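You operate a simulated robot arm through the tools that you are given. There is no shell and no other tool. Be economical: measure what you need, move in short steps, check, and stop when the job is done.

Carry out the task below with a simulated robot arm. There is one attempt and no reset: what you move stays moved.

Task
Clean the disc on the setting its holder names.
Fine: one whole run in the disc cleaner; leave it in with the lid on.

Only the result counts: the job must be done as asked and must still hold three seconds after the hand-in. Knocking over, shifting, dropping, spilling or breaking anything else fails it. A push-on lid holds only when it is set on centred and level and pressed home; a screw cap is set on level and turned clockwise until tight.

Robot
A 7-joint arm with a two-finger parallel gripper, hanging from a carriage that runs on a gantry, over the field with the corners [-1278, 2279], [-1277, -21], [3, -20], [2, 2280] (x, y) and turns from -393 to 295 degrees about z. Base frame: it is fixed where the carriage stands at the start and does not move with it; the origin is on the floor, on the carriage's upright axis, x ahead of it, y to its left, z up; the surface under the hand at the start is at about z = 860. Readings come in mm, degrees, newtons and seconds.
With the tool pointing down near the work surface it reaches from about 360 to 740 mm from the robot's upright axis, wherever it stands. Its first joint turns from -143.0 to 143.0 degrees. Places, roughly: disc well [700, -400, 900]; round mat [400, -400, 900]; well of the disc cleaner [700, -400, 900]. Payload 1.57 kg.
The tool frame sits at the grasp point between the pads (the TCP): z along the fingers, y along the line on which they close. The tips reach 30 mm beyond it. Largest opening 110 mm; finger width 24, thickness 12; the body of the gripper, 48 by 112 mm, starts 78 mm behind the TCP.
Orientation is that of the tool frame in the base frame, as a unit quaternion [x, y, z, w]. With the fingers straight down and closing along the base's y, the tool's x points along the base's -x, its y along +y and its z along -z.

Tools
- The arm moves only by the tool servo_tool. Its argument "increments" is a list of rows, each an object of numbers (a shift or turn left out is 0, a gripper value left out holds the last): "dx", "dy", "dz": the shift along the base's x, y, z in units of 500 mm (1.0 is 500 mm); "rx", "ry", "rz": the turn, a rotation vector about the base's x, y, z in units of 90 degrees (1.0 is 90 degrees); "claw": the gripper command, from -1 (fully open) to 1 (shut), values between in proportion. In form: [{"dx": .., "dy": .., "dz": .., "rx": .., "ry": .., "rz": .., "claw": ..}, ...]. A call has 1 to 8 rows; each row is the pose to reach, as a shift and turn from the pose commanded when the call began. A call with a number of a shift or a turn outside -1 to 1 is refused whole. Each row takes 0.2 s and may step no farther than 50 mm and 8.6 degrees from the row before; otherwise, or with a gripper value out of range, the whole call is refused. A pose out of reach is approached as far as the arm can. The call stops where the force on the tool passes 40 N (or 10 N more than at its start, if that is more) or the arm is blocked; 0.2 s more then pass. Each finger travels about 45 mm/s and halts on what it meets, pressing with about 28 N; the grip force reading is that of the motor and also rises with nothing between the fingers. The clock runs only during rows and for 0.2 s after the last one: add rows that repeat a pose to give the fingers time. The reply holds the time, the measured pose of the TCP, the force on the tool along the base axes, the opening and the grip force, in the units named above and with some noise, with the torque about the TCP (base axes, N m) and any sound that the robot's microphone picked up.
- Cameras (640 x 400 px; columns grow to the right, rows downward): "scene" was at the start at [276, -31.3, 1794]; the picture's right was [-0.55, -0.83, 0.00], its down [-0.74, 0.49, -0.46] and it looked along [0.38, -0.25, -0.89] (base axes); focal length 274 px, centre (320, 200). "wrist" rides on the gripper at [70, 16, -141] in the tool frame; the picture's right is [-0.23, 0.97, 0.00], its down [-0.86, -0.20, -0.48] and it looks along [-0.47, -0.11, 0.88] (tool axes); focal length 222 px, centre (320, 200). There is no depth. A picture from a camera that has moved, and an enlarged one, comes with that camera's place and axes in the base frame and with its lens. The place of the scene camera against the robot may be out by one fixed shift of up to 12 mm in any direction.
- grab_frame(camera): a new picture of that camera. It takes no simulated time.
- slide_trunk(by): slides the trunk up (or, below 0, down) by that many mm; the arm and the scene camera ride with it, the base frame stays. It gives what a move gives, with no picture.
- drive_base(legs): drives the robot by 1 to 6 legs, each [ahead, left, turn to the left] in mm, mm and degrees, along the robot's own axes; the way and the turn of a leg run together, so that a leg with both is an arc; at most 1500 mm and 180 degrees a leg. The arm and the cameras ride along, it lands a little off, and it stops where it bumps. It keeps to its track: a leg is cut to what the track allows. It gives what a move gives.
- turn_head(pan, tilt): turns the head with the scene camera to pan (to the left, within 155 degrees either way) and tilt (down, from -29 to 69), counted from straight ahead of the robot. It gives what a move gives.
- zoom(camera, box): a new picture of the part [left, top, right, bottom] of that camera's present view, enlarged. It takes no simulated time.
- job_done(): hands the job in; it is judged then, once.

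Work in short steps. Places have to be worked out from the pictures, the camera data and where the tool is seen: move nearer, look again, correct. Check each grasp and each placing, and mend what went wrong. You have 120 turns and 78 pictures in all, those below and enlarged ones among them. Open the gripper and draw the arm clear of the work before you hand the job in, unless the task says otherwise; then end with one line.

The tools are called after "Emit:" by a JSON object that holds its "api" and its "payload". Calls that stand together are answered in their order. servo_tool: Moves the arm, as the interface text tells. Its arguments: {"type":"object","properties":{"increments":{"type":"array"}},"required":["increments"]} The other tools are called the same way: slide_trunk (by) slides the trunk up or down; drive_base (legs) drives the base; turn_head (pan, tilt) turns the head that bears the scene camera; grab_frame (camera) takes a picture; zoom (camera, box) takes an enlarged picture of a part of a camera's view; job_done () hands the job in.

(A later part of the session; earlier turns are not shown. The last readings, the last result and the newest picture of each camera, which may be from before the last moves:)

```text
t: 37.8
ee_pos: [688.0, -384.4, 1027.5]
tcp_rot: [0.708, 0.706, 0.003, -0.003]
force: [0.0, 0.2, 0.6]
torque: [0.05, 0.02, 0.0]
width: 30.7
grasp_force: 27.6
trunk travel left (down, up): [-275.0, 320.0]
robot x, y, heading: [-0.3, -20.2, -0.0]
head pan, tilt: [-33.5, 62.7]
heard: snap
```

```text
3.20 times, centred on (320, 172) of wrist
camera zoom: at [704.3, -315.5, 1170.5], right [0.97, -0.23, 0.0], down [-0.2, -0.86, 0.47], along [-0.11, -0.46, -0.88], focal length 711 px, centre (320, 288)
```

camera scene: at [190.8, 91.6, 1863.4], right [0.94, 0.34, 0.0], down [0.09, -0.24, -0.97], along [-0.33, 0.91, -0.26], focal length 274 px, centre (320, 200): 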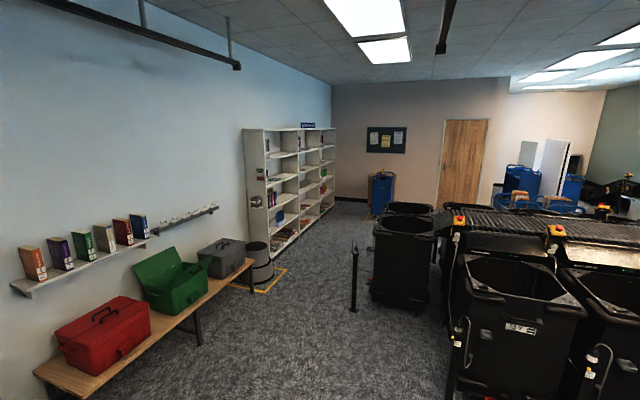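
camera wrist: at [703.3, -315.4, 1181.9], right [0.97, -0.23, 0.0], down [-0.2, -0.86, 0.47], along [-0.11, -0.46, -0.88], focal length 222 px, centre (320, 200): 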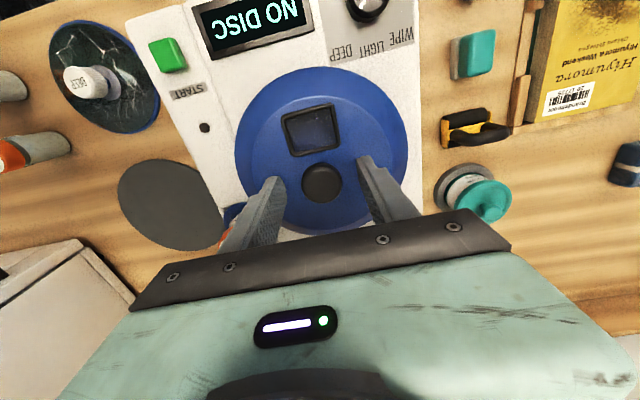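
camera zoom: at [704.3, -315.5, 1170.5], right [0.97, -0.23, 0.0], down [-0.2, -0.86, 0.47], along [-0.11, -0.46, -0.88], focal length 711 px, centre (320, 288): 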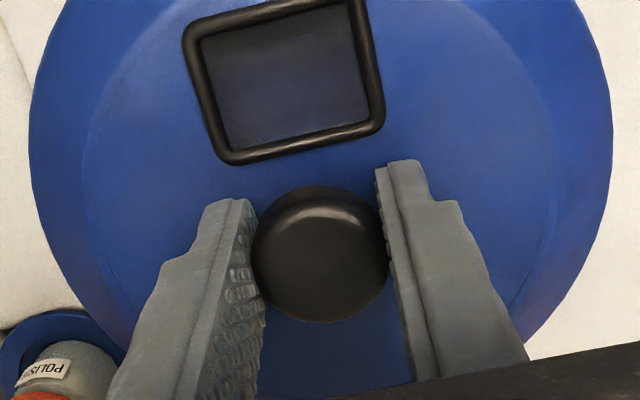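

The knob is gripped (30.7 mm) with the seated lid at TCP (688,-384,1027.5). I lift straight up slowly.

Emit:
{"api": "servo_tool", "payload": {"increments": [{"dz": 0.01}, {"dz": 0.03}, {"dz": 0.07}, {"dz": 0.13}, {"dz": 0.2}]}}

Emit:
{"api": "grab_frame", "payload": {"camera": "wrist"}}

```text
t: 39.0
ee_pos: [690.9, -384.2, 1129.5]
tcp_rot: [0.708, 0.707, 0.004, -0.003]
force: [0.7, 0.7, 0.5]
torque: [-0.01, 0.01, 0.02]
width: 0.1
grasp_force: 21.3
trunk travel left (down, up): [-275.0, 320.0]
robot x, y, heading: [-4.3, -20.9, -0.2]
head pan, tilt: [-33.5, 62.7]
```

```text
39 pictures are left
camera wrist: at [706.1, -316.0, 1271.5], right [0.97, -0.23, 0.0], down [-0.2, -0.86, 0.47], along [-0.11, -0.46, -0.88], focal length 222 px, centre (320, 200)
```

wrist: 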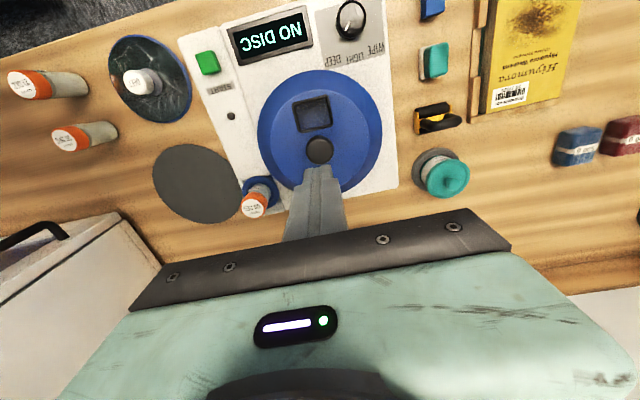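

It slipped off: gripped too high. I open, return, and go deeper.

Emit:
{"api": "servo_tool", "payload": {"increments": [{"claw": -0.1}, {"claw": -0.1}, {"claw": -0.1, "dz": -0.06}, {"claw": -0.1, "dz": -0.13}, {"claw": -0.1, "dz": -0.19}, {"claw": -0.1, "dz": -0.205}, {"claw": -0.1, "dz": -0.214}, {"claw": -0.1, "dz": -0.22}]}}

Emit:
{"api": "grab_frame", "payload": {"camera": "wrist"}}

```text
t: 40.6
ee_pos: [690.9, -386.5, 1029.3]
tcp_rot: [0.708, 0.706, 0.004, 0.001]
force: [-6.8, 2.4, 22.2]
torque: [-0.01, 1.05, -0.13]
width: 65.8
grasp_force: 3.1
trunk travel left (down, up): [-275.0, 320.0]
robot x, y, heading: [0.2, -19.9, -0.2]
head pan, tilt: [-33.5, 62.7]
heard: snap
stopped in row 8: the force on the tool passed its limit at 48 N (the readings are from after the stop); the commanded pose is now the measured one
```

```text
38 pictures are left
camera wrist: at [706.2, -317.7, 1170.5], right [0.97, -0.23, 0.01], down [-0.21, -0.86, 0.47], along [-0.1, -0.46, -0.88], focal length 222 px, centre (320, 200)
```

wrist: 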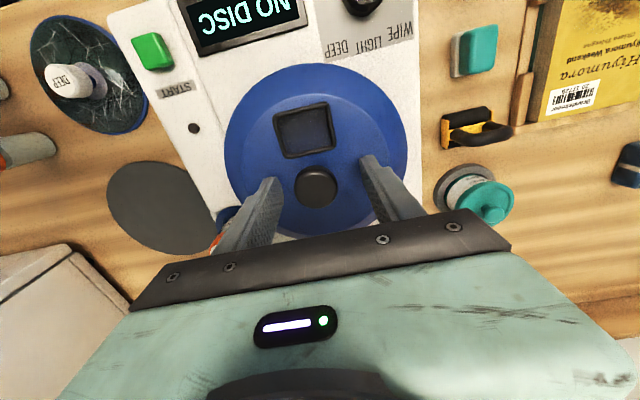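

The tips touched the lid top (z≈999), so depth is already right; the lid needs a firmer, slower pull. I centre, close with time to build force, then lift very slowly.

Emit:
{"api": "servo_tool", "payload": {"increments": [{"dx": -0.004, "dy": 0.002, "dz": 0.002, "claw": -0.1}, {"dx": -0.004, "dy": 0.002, "dz": 0.002, "claw": 1}, {"dx": -0.004, "dy": 0.002, "dz": 0.002, "claw": 1}, {"dx": -0.004, "dy": 0.002, "dz": 0.002, "claw": 1}, {"dx": -0.004, "dy": 0.002, "dz": 0.002, "claw": 1}, {"dx": -0.004, "dy": 0.002, "dz": 0.002, "claw": 1}, {"dx": -0.004, "dy": 0.002, "dz": 0.002, "claw": 1}]}}

Emit:
{"api": "servo_tool", "payload": {"increments": [{"dz": 0.002}, {"dz": 0.004}, {"dz": 0.006}, {"dz": 0.008}]}}

```text
t: 41.3
ee_pos: [686.6, -387.6, 1029.3]
tcp_rot: [0.71, 0.704, 0.004, 0.0]
force: [-7.8, 0.6, 17.3]
torque: [-0.19, 0.83, -0.14]
width: 34.9
grasp_force: 9.5
trunk travel left (down, up): [-275.0, 320.0]
robot x, y, heading: [3.3, -19.2, 0.1]
head pan, tilt: [-33.5, 62.7]
stopped in row 3: the force on the tool passed its limit at 43 N (the readings are from after the stop); the commanded pose is now the measured one
```

```text
t: 42.3
ee_pos: [686.7, -386.1, 1030.6]
tcp_rot: [0.709, 0.706, 0.004, -0.002]
force: [-0.1, -0.7, -1.4]
torque: [-0.06, -0.06, 0.02]
width: 30.9
grasp_force: 28.3
trunk travel left (down, up): [-275.0, 320.0]
robot x, y, heading: [-0.7, -21.0, 0.2]
head pan, tilt: [-33.5, 62.7]
heard: snap
```

A snap and almost no load: the lid may have popped free. I lift slowly further and check the width.

Emit:
{"api": "servo_tool", "payload": {"increments": [{"dz": 0.005}, {"dz": 0.01}, {"dz": 0.015}, {"dz": 0.02}]}}

Emit:
{"api": "grab_frame", "payload": {"camera": "wrist"}}

```text
t: 43.3
ee_pos: [687.9, -386.4, 1040.1]
tcp_rot: [0.709, 0.705, 0.004, -0.002]
force: [0.9, 0.6, -0.8]
torque: [-0.03, 0.04, 0.0]
width: 30.6
grasp_force: 28.1
trunk travel left (down, up): [-275.0, 320.0]
robot x, y, heading: [-1.4, -17.9, -0.2]
head pan, tilt: [-33.5, 62.7]
```

```text
37 pictures are left
camera wrist: at [703.2, -317.1, 1182.7], right [0.97, -0.23, 0.0], down [-0.21, -0.86, 0.47], along [-0.11, -0.46, -0.88], focal length 222 px, centre (320, 200)
```

wrist: 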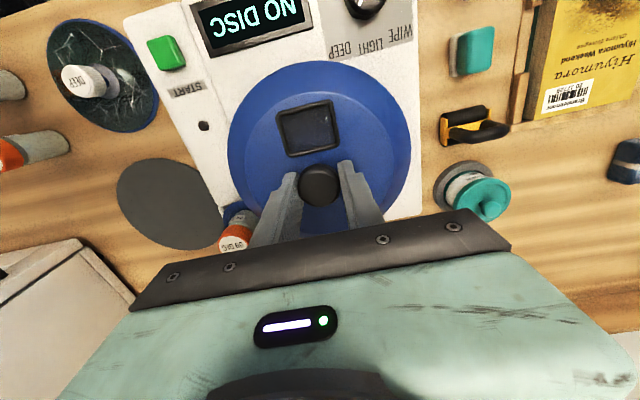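

The lid came free and is rising with the hand. I lift it slowly to z≈1130.

Emit:
{"api": "servo_tool", "payload": {"increments": [{"dz": 0.02}, {"dz": 0.045}, {"dz": 0.07}, {"dz": 0.095}, {"dz": 0.12}, {"dz": 0.145}, {"dz": 0.17}, {"dz": 0.2}]}}

Emit:
{"api": "grab_frame", "payload": {"camera": "wrist"}}

```text
t: 45.1
ee_pos: [687.1, -384.3, 1140.8]
tcp_rot: [0.708, 0.706, 0.003, -0.002]
force: [0.9, 0.5, -1.6]
torque: [-0.04, 0.01, -0.01]
width: 30.8
grasp_force: 27.8
trunk travel left (down, up): [-275.0, 320.0]
robot x, y, heading: [-1.0, -21.6, -0.1]
head pan, tilt: [-33.5, 62.7]
```

```text
36 pictures are left
camera wrist: at [703.9, -316.1, 1283.1], right [0.97, -0.23, 0.0], down [-0.21, -0.86, 0.47], along [-0.11, -0.46, -0.88], focal length 222 px, centre (320, 200)
```

wrist: 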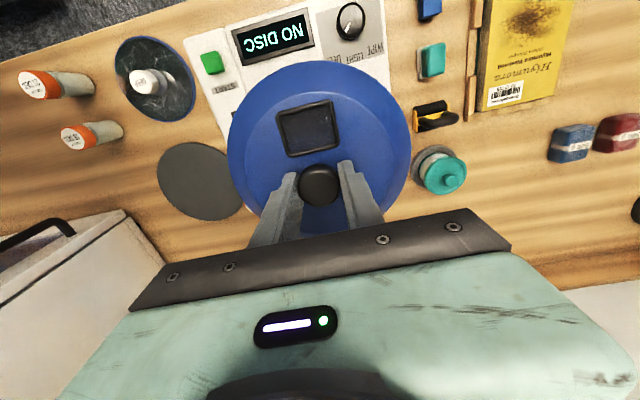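

The lid is held level. I drive the carriage back 180 mm with the lid high.

Emit:
{"api": "drive_base", "payload": {"legs": [[-180, 0, 0]]}}

Emit:
{"api": "grab_frame", "payload": {"camera": "wrist"}}

```text
t: 46.6
ee_pos: [507.9, -382.5, 1142.3]
tcp_rot: [0.708, 0.706, 0.004, -0.001]
force: [0.0, -0.5, -0.9]
torque: [0.02, 0.01, -0.03]
width: 30.7
grasp_force: 27.6
trunk travel left (down, up): [-275.0, 320.0]
robot x, y, heading: [-178.3, -21.1, -0.1]
head pan, tilt: [-33.5, 62.7]
```

```text
35 pictures are left
camera wrist: at [524.6, -315.2, 1283.1], right [0.97, -0.23, 0.0], down [-0.2, -0.86, 0.47], along [-0.11, -0.46, -0.88], focal length 222 px, centre (320, 200)
```

wrist: 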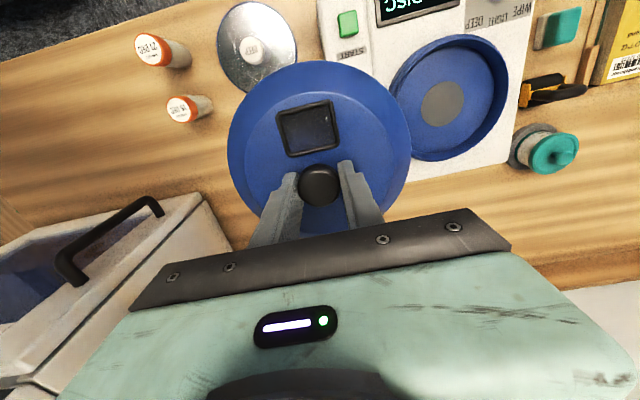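

The well is open. I carry the lid to above the mat at about (424,-442).

Emit:
{"api": "servo_tool", "payload": {"increments": [{"dx": -0.04, "dy": -0.03}, {"dx": -0.08, "dy": -0.06}, {"dx": -0.12, "dy": -0.09}, {"dx": -0.168, "dy": -0.119}, {"dx": -0.168, "dy": -0.119}]}}

Emit:
{"api": "grab_frame", "payload": {"camera": "wrist"}}

Emit:
{"api": "grab_frame", "payload": {"camera": "scene"}}

```text
t: 47.8
ee_pos: [424.7, -443.9, 1141.9]
tcp_rot: [0.708, 0.706, 0.004, -0.001]
force: [-0.9, 0.2, -1.9]
torque: [0.03, -0.01, 0.01]
width: 30.9
grasp_force: 27.9
trunk travel left (down, up): [-275.0, 320.0]
robot x, y, heading: [-181.5, -22.4, -0.2]
head pan, tilt: [-33.5, 62.7]
```

```text
34 pictures are left
camera wrist: at [440.7, -375.7, 1282.6], right [0.97, -0.23, 0.0], down [-0.2, -0.86, 0.47], along [-0.11, -0.46, -0.88], focal length 222 px, centre (320, 200)
```

wrist: 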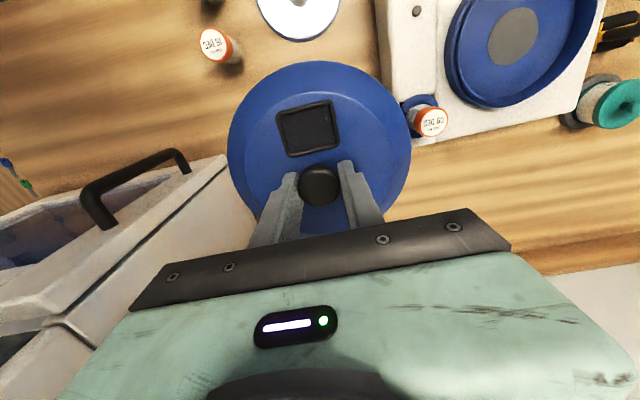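

```text
33 pictures are left
camera scene: at [96.1, -50.8, 1594.0], right [-0.55, -0.83, 0.0], down [-0.74, 0.49, -0.46], along [0.38, -0.25, -0.89], focal length 274 px, centre (320, 200)
```

scene: 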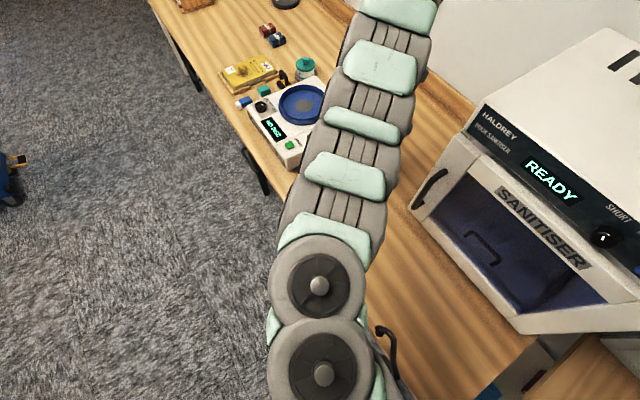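

Clearance to the sanitiser is about 100 mm. I descend quickly at first, then slowly.

Emit:
{"api": "servo_tool", "payload": {"increments": [{"dy": 0.006, "dz": -0.07}, {"dy": 0.006, "dz": -0.14}, {"dy": 0.006, "dz": -0.21}, {"dy": 0.006, "dz": -0.27}, {"dy": 0.006, "dz": -0.29}]}}

Emit:
{"api": "grab_frame", "payload": {"camera": "wrist"}}

```text
t: 49.0
ee_pos: [423.4, -440.0, 996.1]
tcp_rot: [0.708, 0.706, 0.004, -0.001]
force: [0.2, -0.1, -1.3]
torque: [0.01, 0.01, -0.02]
width: 30.7
grasp_force: 28.2
trunk travel left (down, up): [-275.0, 320.0]
robot x, y, heading: [-182.0, -20.9, 0.1]
head pan, tilt: [-33.5, 62.7]
```

```text
32 pictures are left
camera wrist: at [439.5, -371.6, 1137.8], right [0.97, -0.23, 0.0], down [-0.2, -0.86, 0.47], along [-0.11, -0.46, -0.88], focal length 222 px, centre (320, 200)
```

wrist: 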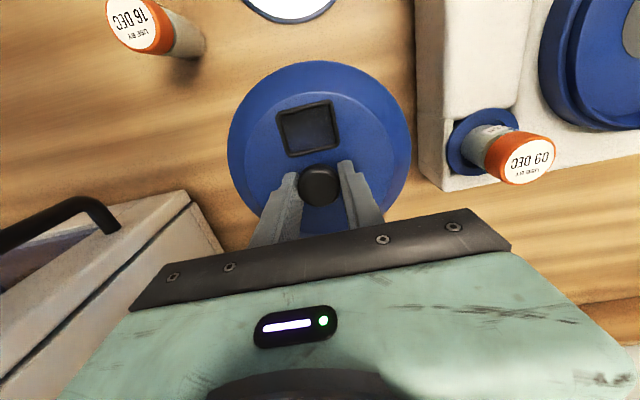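

The lid covers the mat. I lower slowly until contact.

Emit:
{"api": "servo_tool", "payload": {"increments": [{"dz": -0.02}, {"dz": -0.04}, {"dz": -0.05}, {"dz": -0.06}, {"dz": -0.068}, {"dz": -0.076}, {"dz": -0.084}, {"dz": -0.092}]}}

```text
t: 50.8
ee_pos: [426.1, -439.6, 949.9]
tcp_rot: [0.708, 0.707, 0.004, -0.001]
force: [0.2, -0.4, -0.9]
torque: [0.0, -0.03, -0.03]
width: 30.7
grasp_force: 27.9
trunk travel left (down, up): [-275.0, 320.0]
robot x, y, heading: [-180.6, -21.5, -0.1]
head pan, tilt: [-33.5, 62.7]
```

Still no contact; I continue in 3 mm rows.

Emit:
{"api": "servo_tool", "payload": {"increments": [{"dz": -0.006}, {"dz": -0.012}, {"dz": -0.018}, {"dz": -0.024}, {"dz": -0.03}, {"dz": -0.036}, {"dz": -0.042}, {"dz": -0.048}]}}

```text
t: 52.0
ee_pos: [424.9, -441.5, 939.3]
tcp_rot: [0.709, 0.705, 0.004, -0.001]
force: [-5.7, 5.5, 15.4]
torque: [-0.18, 0.19, -0.03]
width: 30.5
grasp_force: 27.8
trunk travel left (down, up): [-275.0, 320.0]
robot x, y, heading: [-180.3, -22.1, 0.3]
head pan, tilt: [-33.5, 62.7]
stopped in row 5: the force on the tool passed its limit at 48 N (the readings are from after the stop); the commanded pose is now the measured one
```

Contact at TCP z=939: the lid stands on the mat. I release and rise.

Emit:
{"api": "servo_tool", "payload": {"increments": [{"dz": 0.002, "claw": -0.1}, {"dz": 0.002, "claw": -0.1}, {"dz": 0.002, "claw": -0.1}, {"dz": 0.05, "claw": -0.1}, {"dz": 0.14, "claw": -0.1}, {"dz": 0.23, "claw": -0.1}, {"dz": 0.3, "claw": -0.1}]}}

Emit:
{"api": "grab_frame", "payload": {"camera": "wrist"}}

```text
t: 53.5
ee_pos: [424.5, -439.6, 1086.6]
tcp_rot: [0.708, 0.706, 0.003, -0.001]
force: [0.1, 0.3, -0.7]
torque: [-0.02, -0.01, -0.03]
width: 60.4
grasp_force: 0.0
trunk travel left (down, up): [-275.0, 320.0]
robot x, y, heading: [-179.5, -17.1, 0.1]
head pan, tilt: [-33.5, 62.7]
```

```text
31 pictures are left
camera wrist: at [440.0, -370.7, 1229.2], right [0.97, -0.23, 0.0], down [-0.2, -0.86, 0.47], along [-0.11, -0.46, -0.88], focal length 222 px, centre (320, 200)
```

wrist: 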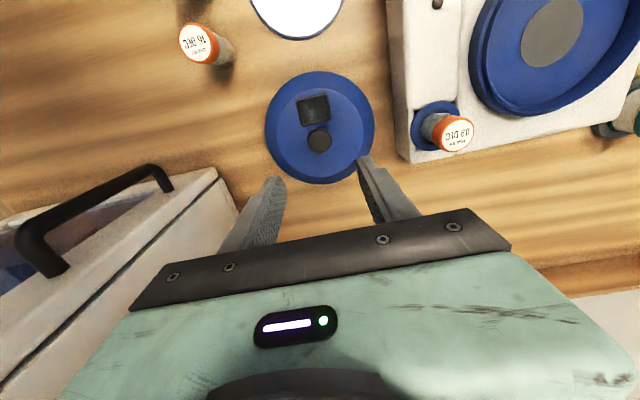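

Lid stands on the mat. I move over the disc's holder at about (440,-255).

Emit:
{"api": "servo_tool", "payload": {"increments": [{"dy": 0.09}, {"dy": 0.18}, {"dx": 0.015, "dy": 0.27}, {"dx": 0.032, "dy": 0.36}, {"dx": 0.032, "dy": 0.37}]}}

Emit:
{"api": "grab_frame", "payload": {"camera": "wrist"}}

```text
t: 54.8
ee_pos: [453.3, -320.0, 1042.3]
tcp_rot: [0.715, 0.699, 0.005, 0.008]
force: [-0.1, 1.2, -1.5]
torque: [-0.08, -0.05, -0.02]
width: 60.7
grasp_force: 0.0
out of reach, approached as far as the arm can: row 3, 4, 5
trunk travel left (down, up): [-275.0, 320.0]
robot x, y, heading: [-178.0, -18.0, -0.2]
head pan, tilt: [-33.5, 62.7]
```

```text
30 pictures are left
camera wrist: at [468.4, -249.7, 1183.6], right [0.97, -0.25, 0.02], down [-0.22, -0.85, 0.48], along [-0.1, -0.47, -0.88], focal length 222 px, centre (320, 200)
```

wrist: 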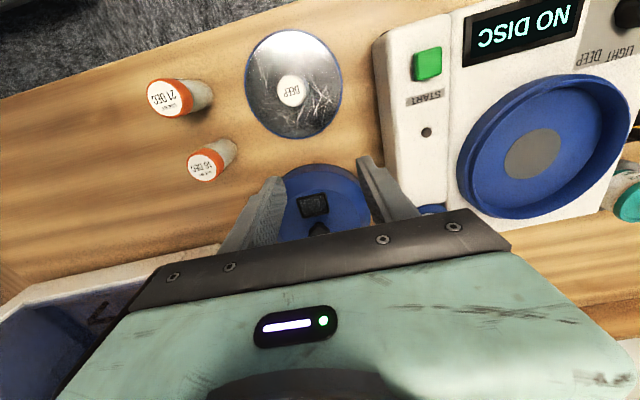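

Inner reach limit again. I drive back 90 mm more, then move over the disc.

Emit:
{"api": "drive_base", "payload": {"legs": [[-90, 0, 0]]}}

Emit:
{"api": "servo_tool", "payload": {"increments": [{"dx": 0.08}, {"dx": 0.14, "dy": 0.06}, {"dx": 0.152, "dy": 0.134}, {"dx": 0.152, "dy": 0.134}]}}

Emit:
{"api": "grab_frame", "payload": {"camera": "wrist"}}

```text
t: 55.9
ee_pos: [363.2, -322.7, 1043.4]
tcp_rot: [0.713, 0.701, 0.004, 0.009]
force: [1.2, 0.2, 0.2]
torque: [0.01, -0.02, 0.02]
width: 60.4
grasp_force: 0.1
trunk travel left (down, up): [-275.0, 320.0]
robot x, y, heading: [-272.7, -18.5, 0.2]
head pan, tilt: [-33.5, 62.7]
```

```text
t: 56.9
ee_pos: [441.2, -253.5, 1044.2]
tcp_rot: [0.713, 0.701, 0.005, 0.01]
force: [-0.4, -0.9, -0.3]
torque: [-0.05, -0.01, 0.01]
width: 60.7
grasp_force: 0.2
trunk travel left (down, up): [-275.0, 320.0]
robot x, y, heading: [-275.6, -24.5, 0.3]
head pan, tilt: [-33.5, 62.7]
```

```text
29 pictures are left
camera wrist: at [456.0, -182.4, 1185.1], right [0.97, -0.25, 0.02], down [-0.23, -0.85, 0.48], along [-0.1, -0.47, -0.88], focal length 222 px, centre (320, 200)
```

wrist: 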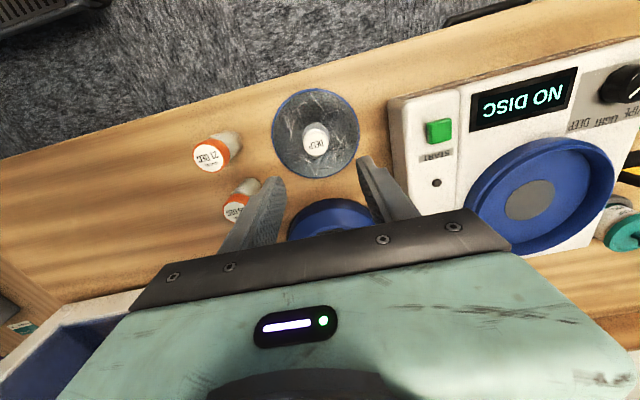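

I fix the slight tilt and zoom on the holder to see its shape.

Emit:
{"api": "servo_tool", "payload": {"increments": [{"rx": 0.0046, "ry": 0.0135, "rz": 0.011}, {"rx": 0.0046, "ry": 0.0135, "rz": 0.011}]}}

Emit:
{"api": "zoom", "payload": {"camera": "wrist", "box": [256, 80, 384, 180]}}

```text
t: 57.5
ee_pos: [441.6, -253.6, 1044.4]
tcp_rot: [0.707, 0.707, -0.001, -0.001]
force: [-0.7, -0.8, -0.3]
torque: [-0.01, 0.02, 0.0]
width: 60.8
grasp_force: 0.2
trunk travel left (down, up): [-275.0, 320.0]
robot x, y, heading: [-272.5, -19.5, 0.1]
head pan, tilt: [-33.5, 62.7]
```

```text
4.00 times, centred on (320, 130) of wrist
camera zoom: at [457.2, -183.8, 1185.2], right [0.97, -0.23, 0.0], down [-0.2, -0.85, 0.48], along [-0.11, -0.47, -0.88], focal length 888 px, centre (320, 480)
```

zoom: 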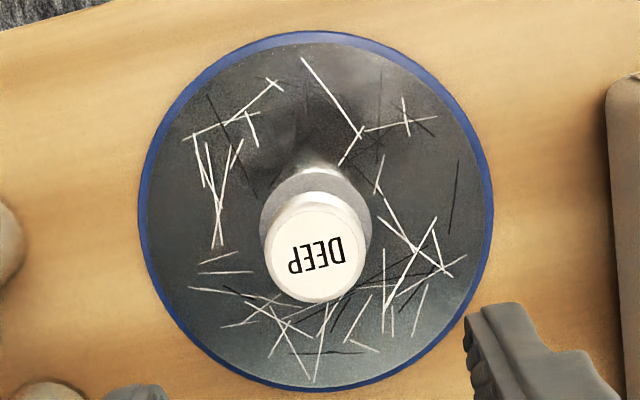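

The holder is a short knob on the disc, top ≈ (439.5,-255,903). I descend to just above gripping depth.

Emit:
{"api": "servo_tool", "payload": {"increments": [{"dx": -0.004, "dy": -0.003, "dz": -0.08}, {"dx": -0.004, "dy": -0.003, "dz": -0.16}, {"dx": -0.004, "dy": -0.003, "dz": -0.22}, {"dx": -0.004, "dy": -0.003, "dz": -0.24}]}}

Emit:
{"api": "grab_frame", "payload": {"camera": "wrist"}}

```text
t: 58.5
ee_pos: [438.1, -255.9, 923.6]
tcp_rot: [0.708, 0.706, -0.001, -0.001]
force: [0.6, -1.1, -1.1]
torque: [0.0, 0.01, 0.01]
width: 60.6
grasp_force: 0.1
trunk travel left (down, up): [-275.0, 320.0]
robot x, y, heading: [-267.7, -19.8, 0.0]
head pan, tilt: [-33.5, 62.7]
```

```text
27 pictures are left
camera wrist: at [454.9, -186.2, 1064.0], right [0.97, -0.23, 0.0], down [-0.2, -0.85, 0.48], along [-0.11, -0.47, -0.88], focal length 222 px, centre (320, 200)
```

wrist: 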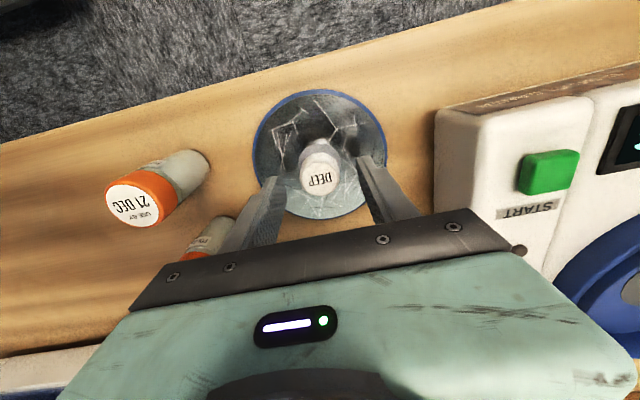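

Knob top z≈900, centred. I lower 14 mm more, close, and wait for full grip.

Emit:
{"api": "servo_tool", "payload": {"increments": [{"dz": -0.01}, {"dz": -0.02}, {"dz": -0.028}, {"dz": -0.028, "claw": 1}, {"dz": -0.028, "claw": 1}, {"dz": -0.028, "claw": 1}, {"dz": -0.028, "claw": 1}, {"dz": -0.028, "claw": 1}]}}

Emit:
{"api": "servo_tool", "payload": {"increments": [{"dz": 0.002}, {"dz": 0.006}, {"dz": 0.012}, {"dz": 0.02}, {"dz": 0.03}, {"dz": 0.04}]}}

Emit:
{"api": "grab_frame", "payload": {"camera": "wrist"}}

```text
t: 60.3
ee_pos: [439.9, -257.0, 910.3]
tcp_rot: [0.708, 0.706, -0.001, -0.001]
force: [1.0, -0.8, -0.4]
torque: [-0.04, -0.02, 0.0]
width: 31.5
grasp_force: 28.1
trunk travel left (down, up): [-275.0, 320.0]
robot x, y, heading: [-272.3, -21.3, 0.3]
head pan, tilt: [-33.5, 62.7]
```

```text
t: 61.7
ee_pos: [437.9, -255.8, 930.0]
tcp_rot: [0.708, 0.706, -0.001, -0.001]
force: [0.2, -0.1, -0.4]
torque: [-0.01, 0.0, 0.0]
width: 31.3
grasp_force: 28.3
trunk travel left (down, up): [-275.0, 320.0]
robot x, y, heading: [-270.8, -18.9, 0.2]
head pan, tilt: [-33.5, 62.7]
```

```text
26 pictures are left
camera wrist: at [454.0, -186.6, 1071.0], right [0.97, -0.23, 0.0], down [-0.2, -0.85, 0.48], along [-0.11, -0.47, -0.88], focal length 222 px, centre (320, 200)
```

wrist: 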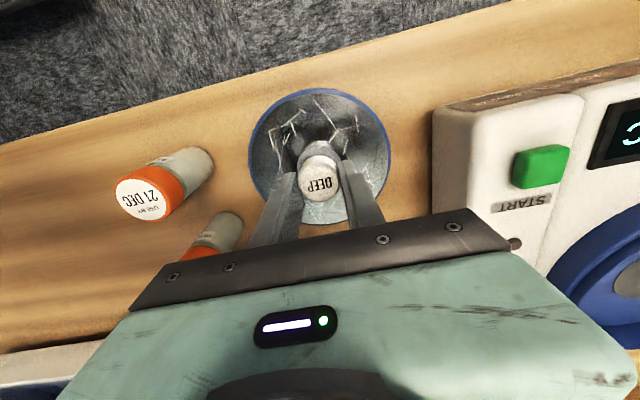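

The disc rises with the knob. I lift to about z=1070 and check again.

Emit:
{"api": "servo_tool", "payload": {"increments": [{"dz": 0.04}, {"dz": 0.08}, {"dz": 0.13}, {"dz": 0.18}, {"dz": 0.23}, {"dz": 0.28}]}}

Emit:
{"api": "grab_frame", "payload": {"camera": "wrist"}}

```text
t: 63.1
ee_pos: [438.0, -256.9, 1069.5]
tcp_rot: [0.709, 0.705, -0.002, -0.001]
force: [0.3, -0.3, -1.5]
torque: [-0.01, 0.04, -0.02]
width: 31.5
grasp_force: 28.3
trunk travel left (down, up): [-275.0, 320.0]
robot x, y, heading: [-267.5, -14.9, 0.1]
head pan, tilt: [-33.5, 62.7]
```

```text
25 pictures are left
camera wrist: at [454.9, -187.4, 1211.7], right [0.97, -0.23, 0.0], down [-0.2, -0.85, 0.48], along [-0.11, -0.47, -0.88], focal length 222 px, centre (320, 200)
```

wrist: 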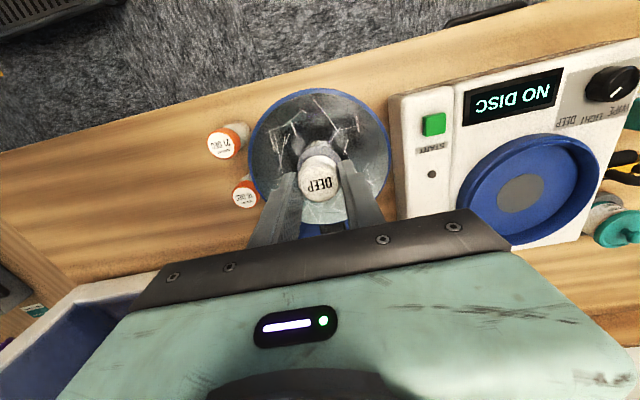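

Disc with holder is held. I drive the carriage forward again.

Emit:
{"api": "drive_base", "payload": {"legs": [[271, 0, 0]]}}

Emit:
{"api": "servo_tool", "payload": {"increments": [{"dy": -0.085}, {"dx": -0.02, "dy": -0.17}, {"dx": -0.04, "dy": -0.25}, {"dx": -0.04, "dy": -0.25}]}}

Emit:
{"api": "grab_frame", "payload": {"camera": "wrist"}}

```text
t: 65.0
ee_pos: [705.3, -251.9, 1070.7]
tcp_rot: [0.706, 0.708, 0.0, -0.001]
force: [-0.3, 1.0, -0.7]
torque: [-0.05, -0.02, 0.0]
width: 31.5
grasp_force: 27.7
trunk travel left (down, up): [-275.0, 320.0]
robot x, y, heading: [-7.5, -17.5, 0.7]
head pan, tilt: [-33.5, 62.7]
```

```text
t: 66.0
ee_pos: [685.6, -378.8, 1069.5]
tcp_rot: [0.706, 0.708, 0.0, -0.001]
force: [-0.8, -0.7, -0.2]
torque: [0.06, 0.0, 0.02]
width: 31.3
grasp_force: 28.5
trunk travel left (down, up): [-275.0, 320.0]
robot x, y, heading: [-5.3, -19.8, 0.3]
head pan, tilt: [-33.5, 62.7]
```

```text
24 pictures are left
camera wrist: at [701.9, -308.7, 1210.1], right [0.97, -0.22, 0.0], down [-0.2, -0.86, 0.48], along [-0.11, -0.47, -0.88], focal length 222 px, centre (320, 200)
```

wrist: 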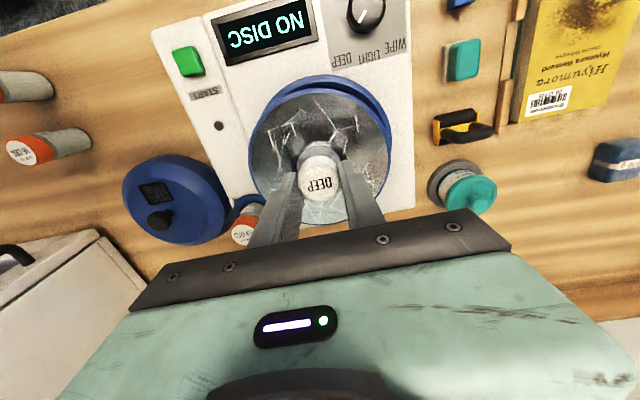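

I correct to (688,-384) and descend toward the well.

Emit:
{"api": "servo_tool", "payload": {"increments": [{"dx": 0.005, "dy": -0.01}, {"dx": 0.005, "dy": -0.01, "dz": -0.05}, {"dx": 0.005, "dy": -0.01, "dz": -0.09}]}}

Emit:
{"api": "grab_frame", "payload": {"camera": "wrist"}}

```text
t: 66.8
ee_pos: [687.3, -382.1, 1025.4]
tcp_rot: [0.705, 0.709, -0.001, 0.0]
force: [-0.3, -0.8, -0.9]
torque: [-0.02, -0.02, 0.0]
width: 31.6
grasp_force: 28.4
trunk travel left (down, up): [-275.0, 320.0]
robot x, y, heading: [-5.8, -19.3, 0.3]
head pan, tilt: [-33.5, 62.7]
```

```text
23 pictures are left
camera wrist: at [703.6, -312.1, 1165.9], right [0.97, -0.22, 0.0], down [-0.2, -0.86, 0.48], along [-0.11, -0.47, -0.88], focal length 222 px, centre (320, 200)
```

wrist: 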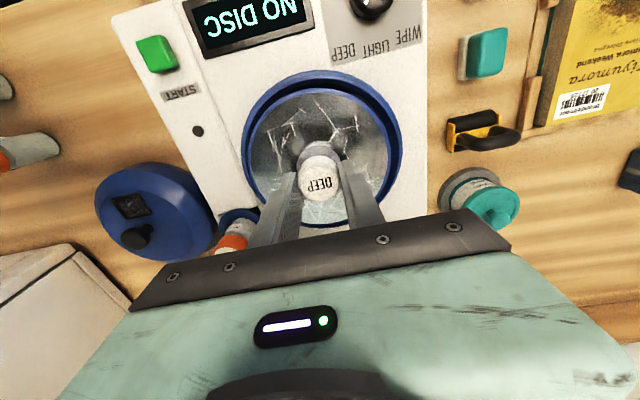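

Well aligned with the rim. I lower slowly into the well.

Emit:
{"api": "servo_tool", "payload": {"increments": [{"dx": 0.002, "dz": -0.014}, {"dx": 0.002, "dz": -0.028}, {"dx": 0.002, "dz": -0.04}, {"dx": 0.002, "dz": -0.05}, {"dx": 0.002, "dz": -0.058}, {"dx": 0.002, "dz": -0.066}, {"dx": 0.002, "dz": -0.074}, {"dx": 0.002, "dz": -0.082}]}}

Emit:
{"api": "grab_frame", "payload": {"camera": "wrist"}}

```text
t: 68.5
ee_pos: [690.6, -383.0, 985.3]
tcp_rot: [0.706, 0.709, -0.001, 0.0]
force: [-5.3, 0.7, 22.6]
torque: [0.06, 0.15, 0.0]
width: 31.8
grasp_force: 27.7
trunk travel left (down, up): [-275.0, 320.0]
robot x, y, heading: [-4.8, -18.2, 0.7]
head pan, tilt: [-33.5, 62.7]
```

```text
22 pictures are left
camera wrist: at [706.4, -312.6, 1126.8], right [0.97, -0.22, 0.0], down [-0.2, -0.85, 0.48], along [-0.11, -0.47, -0.88], focal length 222 px, centre (320, 200)
```

wrist: 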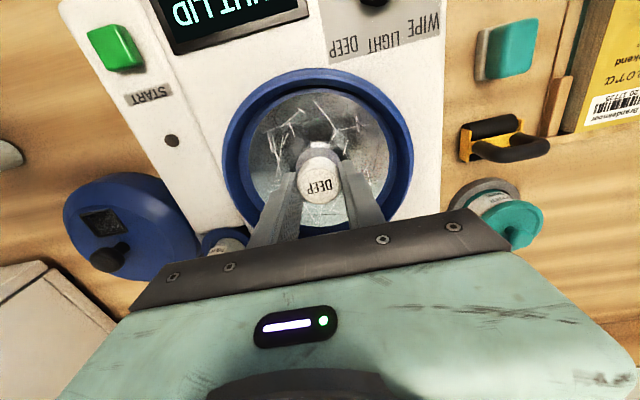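

The disc is seated (contact) and the display changed to "…LID". I release and rise.

Emit:
{"api": "servo_tool", "payload": {"increments": [{"dz": 0.004, "claw": 0.2}, {"dz": 0.004, "claw": 0.2}, {"dz": 0.004, "claw": 0.2}, {"dz": 0.05, "claw": 0.2}, {"dz": 0.14, "claw": 0.2}, {"dz": 0.23, "claw": 0.2}, {"dz": 0.3, "claw": 0.2}]}}

Emit:
{"api": "grab_frame", "payload": {"camera": "wrist"}}

```text
t: 70.2
ee_pos: [689.6, -379.2, 1131.9]
tcp_rot: [0.706, 0.709, 0.0, -0.001]
force: [0.2, 0.8, -0.3]
torque: [-0.05, -0.01, -0.01]
width: 44.2
grasp_force: 0.0
trunk travel left (down, up): [-275.0, 320.0]
robot x, y, heading: [-6.6, -20.8, 0.6]
head pan, tilt: [-33.5, 62.7]
```

```text
21 pictures are left
camera wrist: at [705.0, -309.6, 1272.9], right [0.97, -0.22, 0.0], down [-0.19, -0.86, 0.48], along [-0.11, -0.47, -0.88], focal length 222 px, centre (320, 200)
```

wrist: 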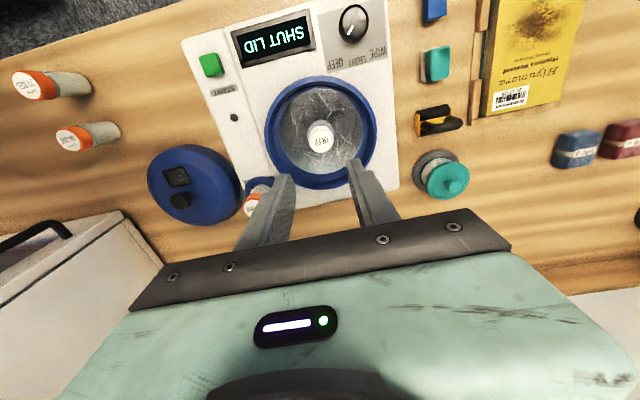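

Disc is centred; display says SHUT LID. I go back for the lid: carriage back, then over the mat.

Emit:
{"api": "drive_base", "payload": {"legs": [[-176, 0, 0]]}}

Emit:
{"api": "servo_tool", "payload": {"increments": [{"dx": -0.05, "dy": -0.04, "claw": -0.1}, {"dx": -0.1, "dy": -0.08}, {"dx": -0.15, "dy": -0.11}, {"dx": -0.175, "dy": -0.122}, {"dx": -0.175, "dy": -0.122}]}}

Emit:
{"api": "grab_frame", "payload": {"camera": "wrist"}}

```text
t: 71.6
ee_pos: [514.3, -380.3, 1131.2]
tcp_rot: [0.704, 0.71, 0.0, -0.002]
force: [-0.3, -0.3, -0.2]
torque: [-0.01, -0.01, -0.01]
width: 44.1
grasp_force: 0.1
trunk travel left (down, up): [-275.0, 320.0]
robot x, y, heading: [-182.4, -23.1, 1.2]
head pan, tilt: [-33.5, 62.7]
```

```text
t: 72.8
ee_pos: [425.8, -441.0, 1130.3]
tcp_rot: [0.705, 0.71, -0.002, -0.001]
force: [-0.2, -0.5, 0.0]
torque: [0.0, -0.01, 0.0]
width: 60.5
grasp_force: 0.0
trunk travel left (down, up): [-275.0, 320.0]
robot x, y, heading: [-181.6, -19.4, 0.8]
head pan, tilt: [-33.5, 62.7]
```

```text
20 pictures are left
camera wrist: at [441.5, -371.0, 1271.2], right [0.98, -0.22, 0.0], down [-0.19, -0.86, 0.48], along [-0.11, -0.47, -0.88], focal length 222 px, centre (320, 200)
```

wrist: 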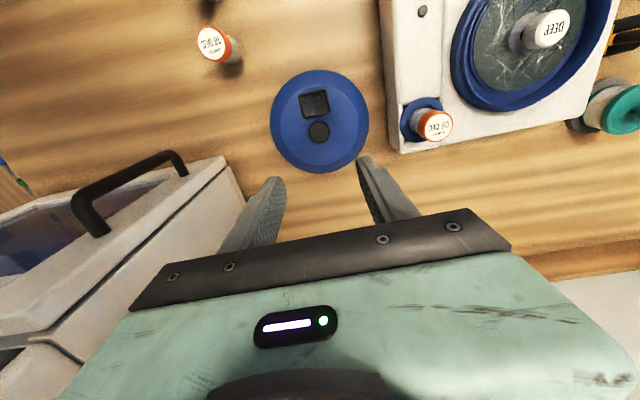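

Knob is on the tool axis. I descend to z≈941 and close.

Emit:
{"api": "servo_tool", "payload": {"increments": [{"dz": -0.09}, {"dz": -0.18}, {"dz": -0.27}, {"dz": -0.33}, {"dz": -0.355}, {"dz": -0.366}, {"dz": -0.374}, {"dz": -0.374}]}}

Emit:
{"api": "servo_tool", "payload": {"increments": [{"dz": -0.002, "claw": 1}, {"dz": -0.002, "claw": 1}, {"dz": -0.002, "claw": 1}, {"dz": -0.002, "claw": 1}, {"dz": -0.002, "claw": 1}]}}

Emit:
{"api": "zoom", "payload": {"camera": "wrist", "box": [220, 100, 420, 225]}}

```text
t: 74.6
ee_pos: [427.5, -440.7, 943.5]
tcp_rot: [0.705, 0.709, -0.001, -0.001]
force: [0.2, -0.7, -0.8]
torque: [-0.01, 0.03, 0.02]
width: 60.6
grasp_force: 0.1
trunk travel left (down, up): [-275.0, 320.0]
robot x, y, heading: [-181.0, -16.9, 0.6]
head pan, tilt: [-33.5, 62.7]
```

```text
t: 75.8
ee_pos: [427.4, -440.9, 942.8]
tcp_rot: [0.705, 0.71, -0.001, -0.001]
force: [-0.9, 0.4, 1.1]
torque: [0.01, 0.0, -0.02]
width: 30.6
grasp_force: 28.0
trunk travel left (down, up): [-275.0, 320.0]
robot x, y, heading: [-178.0, -18.8, 0.9]
head pan, tilt: [-33.5, 62.7]
```

```text
3.20 times, centred on (320, 162) of wrist
camera zoom: at [442.6, -371.3, 1084.1], right [0.98, -0.22, 0.0], down [-0.19, -0.86, 0.48], along [-0.11, -0.47, -0.88], focal length 711 px, centre (320, 320)
```

zoom: 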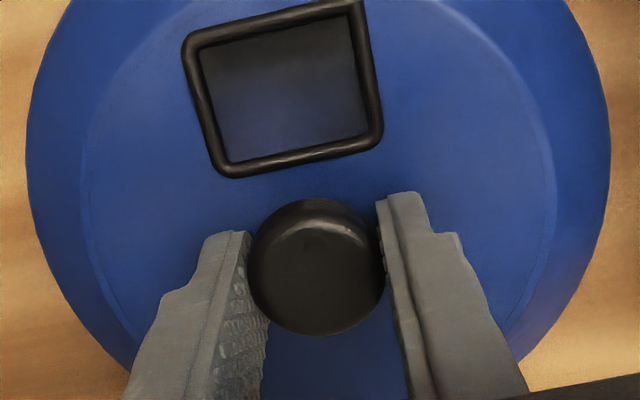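

Gripped at 30.6 mm. I lift slowly at first, then to z≈1142.

Emit:
{"api": "servo_tool", "payload": {"increments": [{"dz": 0.006}, {"dz": 0.014}, {"dz": 0.03}, {"dz": 0.055}, {"dz": 0.08}, {"dz": 0.11}, {"dz": 0.14}, {"dz": 0.17}]}}

Emit:
{"api": "servo_tool", "payload": {"increments": [{"dz": 0.04}, {"dz": 0.08}, {"dz": 0.12}, {"dz": 0.16}, {"dz": 0.2}, {"dz": 0.23}]}}

Emit:
{"api": "grab_frame", "payload": {"camera": "wrist"}}

```text
t: 77.6
ee_pos: [425.0, -441.0, 1027.6]
tcp_rot: [0.704, 0.71, -0.001, -0.001]
force: [-0.7, 0.0, -1.3]
torque: [-0.03, 0.01, -0.02]
width: 30.8
grasp_force: 28.5
trunk travel left (down, up): [-275.0, 320.0]
robot x, y, heading: [-180.3, -19.3, 0.9]
head pan, tilt: [-33.5, 62.7]
```

```text
t: 79.0
ee_pos: [425.6, -442.8, 1141.9]
tcp_rot: [0.705, 0.71, -0.002, -0.002]
force: [0.1, 0.2, -0.7]
torque: [-0.03, 0.02, 0.01]
width: 30.9
grasp_force: 28.2
trunk travel left (down, up): [-275.0, 320.0]
robot x, y, heading: [-180.0, -15.5, 0.8]
head pan, tilt: [-33.5, 62.7]
```

```text
18 pictures are left
camera wrist: at [442.7, -372.0, 1284.7], right [0.98, -0.22, 0.0], down [-0.19, -0.86, 0.48], along [-0.11, -0.47, -0.88], focal length 222 px, centre (320, 200)
```

wrist: 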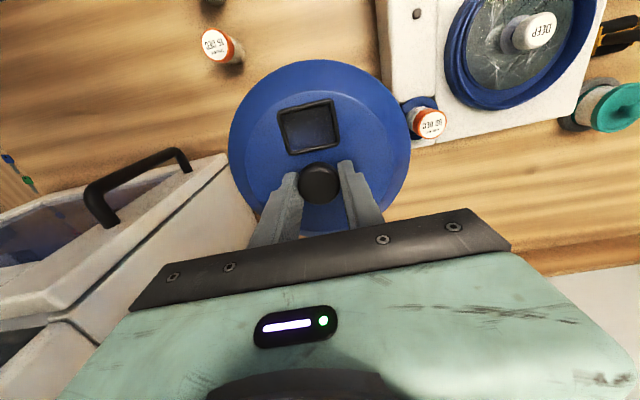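

Lid held. I drive forward 179 mm and move above the well at (688,-385).

Emit:
{"api": "drive_base", "payload": {"legs": [[180, 0, -0.8]]}}

```text
t: 80.6
ee_pos: [601.7, -447.6, 1143.6]
tcp_rot: [0.709, 0.705, -0.002, -0.001]
force: [0.4, 0.2, -1.7]
torque: [0.01, 0.0, -0.02]
width: 30.8
grasp_force: 27.9
trunk travel left (down, up): [-275.0, 320.0]
robot x, y, heading: [0.8, -18.2, -0.2]
head pan, tilt: [-33.5, 62.7]
```

Emit:
{"api": "servo_tool", "payload": {"increments": [{"dx": 0.05, "dy": 0.036}, {"dx": 0.1, "dy": 0.072}, {"dx": 0.14, "dy": 0.1}, {"dx": 0.171, "dy": 0.123}, {"dx": 0.171, "dy": 0.123}, {"dx": 0.171, "dy": 0.123, "dz": -0.06}]}}

Emit:
{"api": "grab_frame", "payload": {"camera": "wrist"}}

```text
t: 82.0
ee_pos: [686.9, -387.4, 1112.1]
tcp_rot: [0.71, 0.704, -0.001, -0.001]
force: [1.0, 0.0, 0.3]
torque: [0.03, 0.01, -0.02]
width: 30.6
grasp_force: 28.0
trunk travel left (down, up): [-275.0, 320.0]
robot x, y, heading: [-1.7, -20.8, -0.0]
head pan, tilt: [-33.5, 62.7]
```

```text
17 pictures are left
camera wrist: at [703.5, -318.3, 1252.6], right [0.97, -0.24, 0.0], down [-0.21, -0.85, 0.48], along [-0.12, -0.46, -0.88], focal length 222 px, centre (320, 200)
```

wrist: 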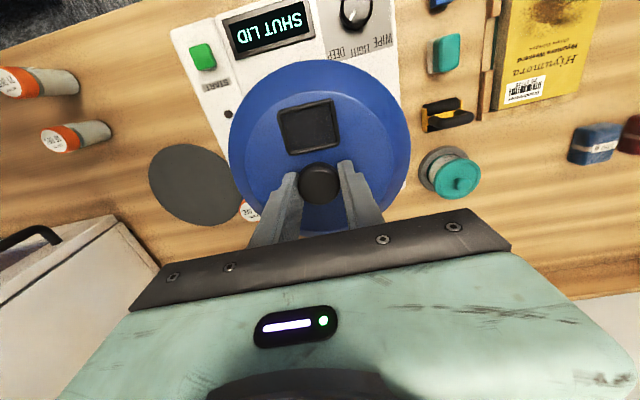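

Aligned within a millimetre or two. I lower to z≈1045, then slowly to contact.

Emit:
{"api": "servo_tool", "payload": {"increments": [{"dx": 0.002, "dy": 0.003, "dz": -0.05}, {"dx": 0.002, "dy": 0.003, "dz": -0.1}, {"dx": 0.002, "dy": 0.003, "dz": -0.13}, {"dx": 0.002, "dy": 0.003, "dz": -0.138}, {"dx": 0.002, "dy": 0.003, "dz": -0.144}, {"dx": 0.002, "dy": 0.003, "dz": -0.15}, {"dx": 0.002, "dy": 0.003, "dz": -0.156}, {"dx": 0.002, "dy": 0.003, "dz": -0.16}]}}

Emit:
{"api": "grab_frame", "payload": {"camera": "wrist"}}

```text
t: 83.8
ee_pos: [686.5, -386.0, 1033.3]
tcp_rot: [0.71, 0.704, -0.001, -0.002]
force: [1.9, -2.2, -1.4]
torque: [-0.12, -0.11, -0.03]
width: 30.5
grasp_force: 27.6
trunk travel left (down, up): [-275.0, 320.0]
robot x, y, heading: [2.7, -20.8, -0.3]
head pan, tilt: [-33.5, 62.7]
```

```text
16 pictures are left
camera wrist: at [704.2, -316.3, 1173.7], right [0.97, -0.23, 0.0], down [-0.2, -0.85, 0.48], along [-0.11, -0.47, -0.88], focal length 222 px, centre (320, 200)
```

wrist: 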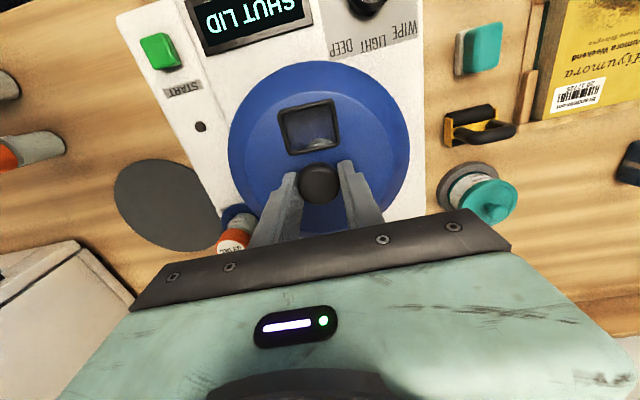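

Just at contact. I press down in 1.5 mm rows.

Emit:
{"api": "servo_tool", "payload": {"increments": [{"dz": -0.003}, {"dz": -0.006}, {"dz": -0.009}, {"dz": -0.012}, {"dz": -0.015}, {"dz": -0.018}]}}

```text
t: 85.1
ee_pos: [688.8, -386.9, 1027.9]
tcp_rot: [0.709, 0.705, 0.0, 0.001]
force: [-0.7, 1.3, 11.3]
torque: [0.13, 0.13, 0.01]
width: 30.7
grasp_force: 28.2
trunk travel left (down, up): [-275.0, 320.0]
robot x, y, heading: [3.1, -17.3, -0.2]
head pan, tilt: [-33.5, 62.7]
stopped in row 6: the force on the tool passed its limit at 43 N (the readings are from after the stop); the commanded pose is now the measured one
```

Resisted at 43 N, no snap heard. I check display and lid seating.

Emit:
{"api": "grab_frame", "payload": {"camera": "wrist"}}

```text
15 pictures are left
camera wrist: at [705.8, -316.4, 1169.4], right [0.97, -0.23, 0.0], down [-0.21, -0.85, 0.48], along [-0.11, -0.47, -0.88], focal length 222 px, centre (320, 200)
```

wrist: 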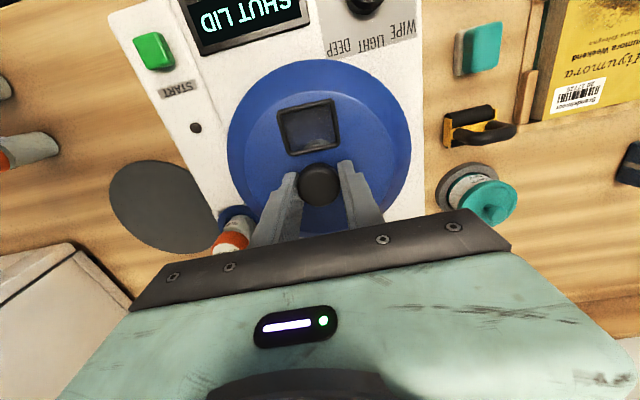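

Still SHUT LID. I press again a bit more briskly.

Emit:
{"api": "servo_tool", "payload": {"increments": [{"dz": -0.01}, {"dz": -0.02}]}}

Emit:
{"api": "zoom", "payload": {"camera": "wrist", "box": [100, 0, 420, 200]}}

```text
t: 85.5
ee_pos: [690.0, -387.2, 1027.7]
tcp_rot: [0.71, 0.704, 0.0, 0.002]
force: [-1.9, 0.4, 10.0]
torque: [0.11, 0.31, -0.02]
width: 30.7
grasp_force: 28.2
trunk travel left (down, up): [-275.0, 320.0]
robot x, y, heading: [3.1, -19.9, -0.1]
head pan, tilt: [-33.5, 62.7]
stopped in row 1: the force on the tool passed its limit at 50 N (the readings are from after the stop); the commanded pose is now the measured one
```

```text
2.00 times, centred on (260, 100) of wrist
camera zoom: at [705.8, -316.5, 1169.4], right [0.97, -0.23, 0.0], down [-0.21, -0.85, 0.48], along [-0.11, -0.47, -0.88], focal length 444 px, centre (440, 400)
```

zoom: 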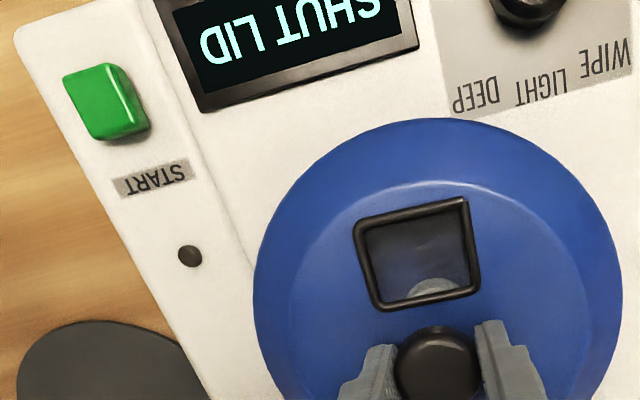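

The lid sits about 1–2 mm toward +x/+y from its original seat. I ease up, shift (−2,−1.5) and press again.

Emit:
{"api": "servo_tool", "payload": {"increments": [{"dz": 0.004}, {"dx": -0.005, "dy": -0.003, "dz": 0.004}, {"dx": -0.005, "dy": -0.003, "dz": -0.002}, {"dx": -0.005, "dy": -0.003, "dz": -0.012}, {"dx": -0.005, "dy": -0.003, "dz": -0.022}]}}

```text
t: 86.4
ee_pos: [688.7, -387.7, 1028.0]
tcp_rot: [0.708, 0.706, 0.002, 0.003]
force: [0.2, 1.3, 13.8]
torque: [0.49, 0.52, -0.02]
width: 30.8
grasp_force: 28.0
trunk travel left (down, up): [-275.0, 320.0]
robot x, y, heading: [-0.6, -18.3, -0.2]
head pan, tilt: [-33.5, 62.7]
stopped in row 4: the force on the tool passed its limit at 49 N (the readings are from after the stop); the commanded pose is now the measured one
```

Reaction comes from the (−x,+y) side, so the grip is fighting alignment. I release, rise, close the fingers and will press centrally on the knob top.

Emit:
{"api": "servo_tool", "payload": {"increments": [{"dz": 0.003, "claw": -0.1}, {"dz": 0.003, "claw": -0.1}, {"dz": 0.003, "claw": -0.1, "ry": 0.0045, "rx": 0.001}, {"dz": 0.06, "ry": 0.0045, "rx": 0.001}, {"dz": 0.11, "ry": 0.0045, "rx": 0.001}, {"dz": 0.11, "claw": 1, "ry": 0.0045, "rx": 0.001}, {"dz": 0.11, "claw": 1, "ry": 0.0045, "rx": 0.001}, {"dz": 0.11, "claw": 1, "ry": 0.0045, "rx": 0.001}]}}

Emit:
{"api": "grab_frame", "payload": {"camera": "wrist"}}

```text
t: 88.2
ee_pos: [687.9, -386.2, 1081.5]
tcp_rot: [0.709, 0.705, -0.001, -0.001]
force: [0.3, -0.7, -0.8]
torque: [0.02, -0.01, 0.02]
width: 0.2
grasp_force: 5.3
trunk travel left (down, up): [-275.0, 320.0]
robot x, y, heading: [1.6, -15.0, -0.0]
head pan, tilt: [-33.5, 62.7]
heard: snap
```

```text
13 pictures are left
camera wrist: at [704.5, -317.2, 1222.8], right [0.97, -0.23, 0.0], down [-0.2, -0.85, 0.48], along [-0.11, -0.46, -0.88], focal length 222 px, centre (320, 200)
```

wrist: 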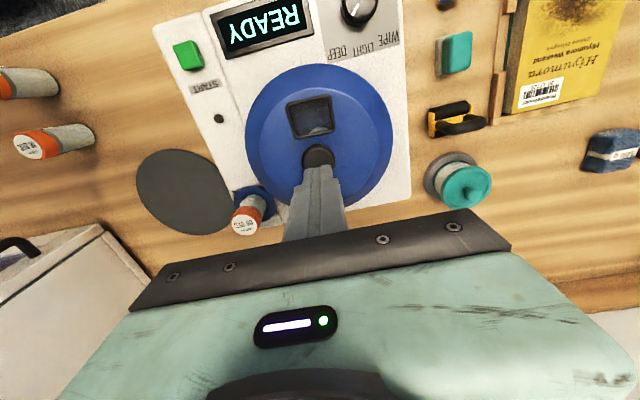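

The lid snapped home and the display says READY. Now START at ≈(573,-262): I drive back 115 mm for reach and move over it.

Emit:
{"api": "drive_base", "payload": {"legs": [[-115, 0, 0]]}}

Emit:
{"api": "servo_tool", "payload": {"increments": [{"dy": 0.085}, {"dy": 0.17}, {"dy": 0.25}, {"dy": 0.25}]}}

Emit:
{"api": "grab_frame", "payload": {"camera": "wrist"}}

```text
t: 89.4
ee_pos: [575.3, -387.6, 1081.3]
tcp_rot: [0.71, 0.704, 0.0, -0.001]
force: [0.3, 0.0, -0.1]
torque: [0.01, -0.02, -0.02]
width: 0.0
grasp_force: 21.3
trunk travel left (down, up): [-275.0, 320.0]
robot x, y, heading: [-115.2, -22.9, -0.4]
head pan, tilt: [-33.5, 62.7]
```

```text
t: 90.4
ee_pos: [573.5, -262.5, 1080.6]
tcp_rot: [0.71, 0.705, -0.001, -0.001]
force: [0.2, -0.1, 0.1]
torque: [0.01, 0.0, 0.0]
width: 0.0
grasp_force: 21.5
trunk travel left (down, up): [-275.0, 320.0]
robot x, y, heading: [-112.8, -13.8, -0.2]
head pan, tilt: [-33.5, 62.7]
```

```text
12 pictures are left
camera wrist: at [590.4, -193.5, 1221.3], right [0.97, -0.23, 0.0], down [-0.2, -0.85, 0.48], along [-0.11, -0.46, -0.88], focal length 222 px, centre (320, 200)
```

wrist: 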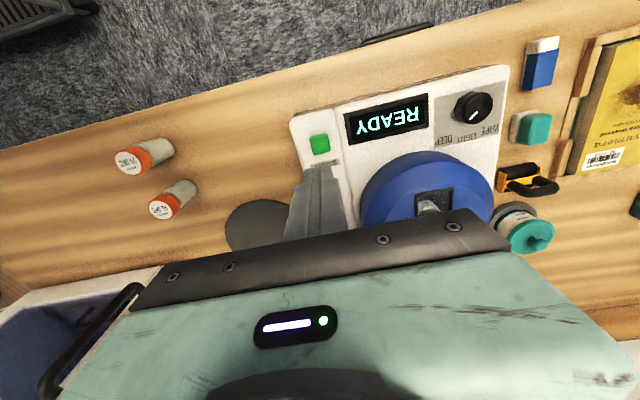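

START is right under the fingers at z≈943. I descend and press gently until contact.

Emit:
{"api": "servo_tool", "payload": {"increments": [{"dy": -0.002, "dz": -0.09}, {"dy": -0.002, "dz": -0.17}, {"dy": -0.002, "dz": -0.19}, {"dy": -0.002, "dz": -0.2}, {"dy": -0.002, "dz": -0.206}, {"dy": -0.002, "dz": -0.212}, {"dy": -0.002, "dz": -0.218}, {"dy": -0.002, "dz": -0.224}]}}

```text
t: 92.2
ee_pos: [575.5, -263.5, 970.3]
tcp_rot: [0.71, 0.704, 0.0, -0.001]
force: [-5.4, 2.8, 14.8]
torque: [0.06, 0.11, 0.03]
width: 0.0
grasp_force: 20.8
trunk travel left (down, up): [-275.0, 320.0]
robot x, y, heading: [-114.9, -19.1, -0.2]
head pan, tilt: [-33.5, 62.7]
heard: click
```

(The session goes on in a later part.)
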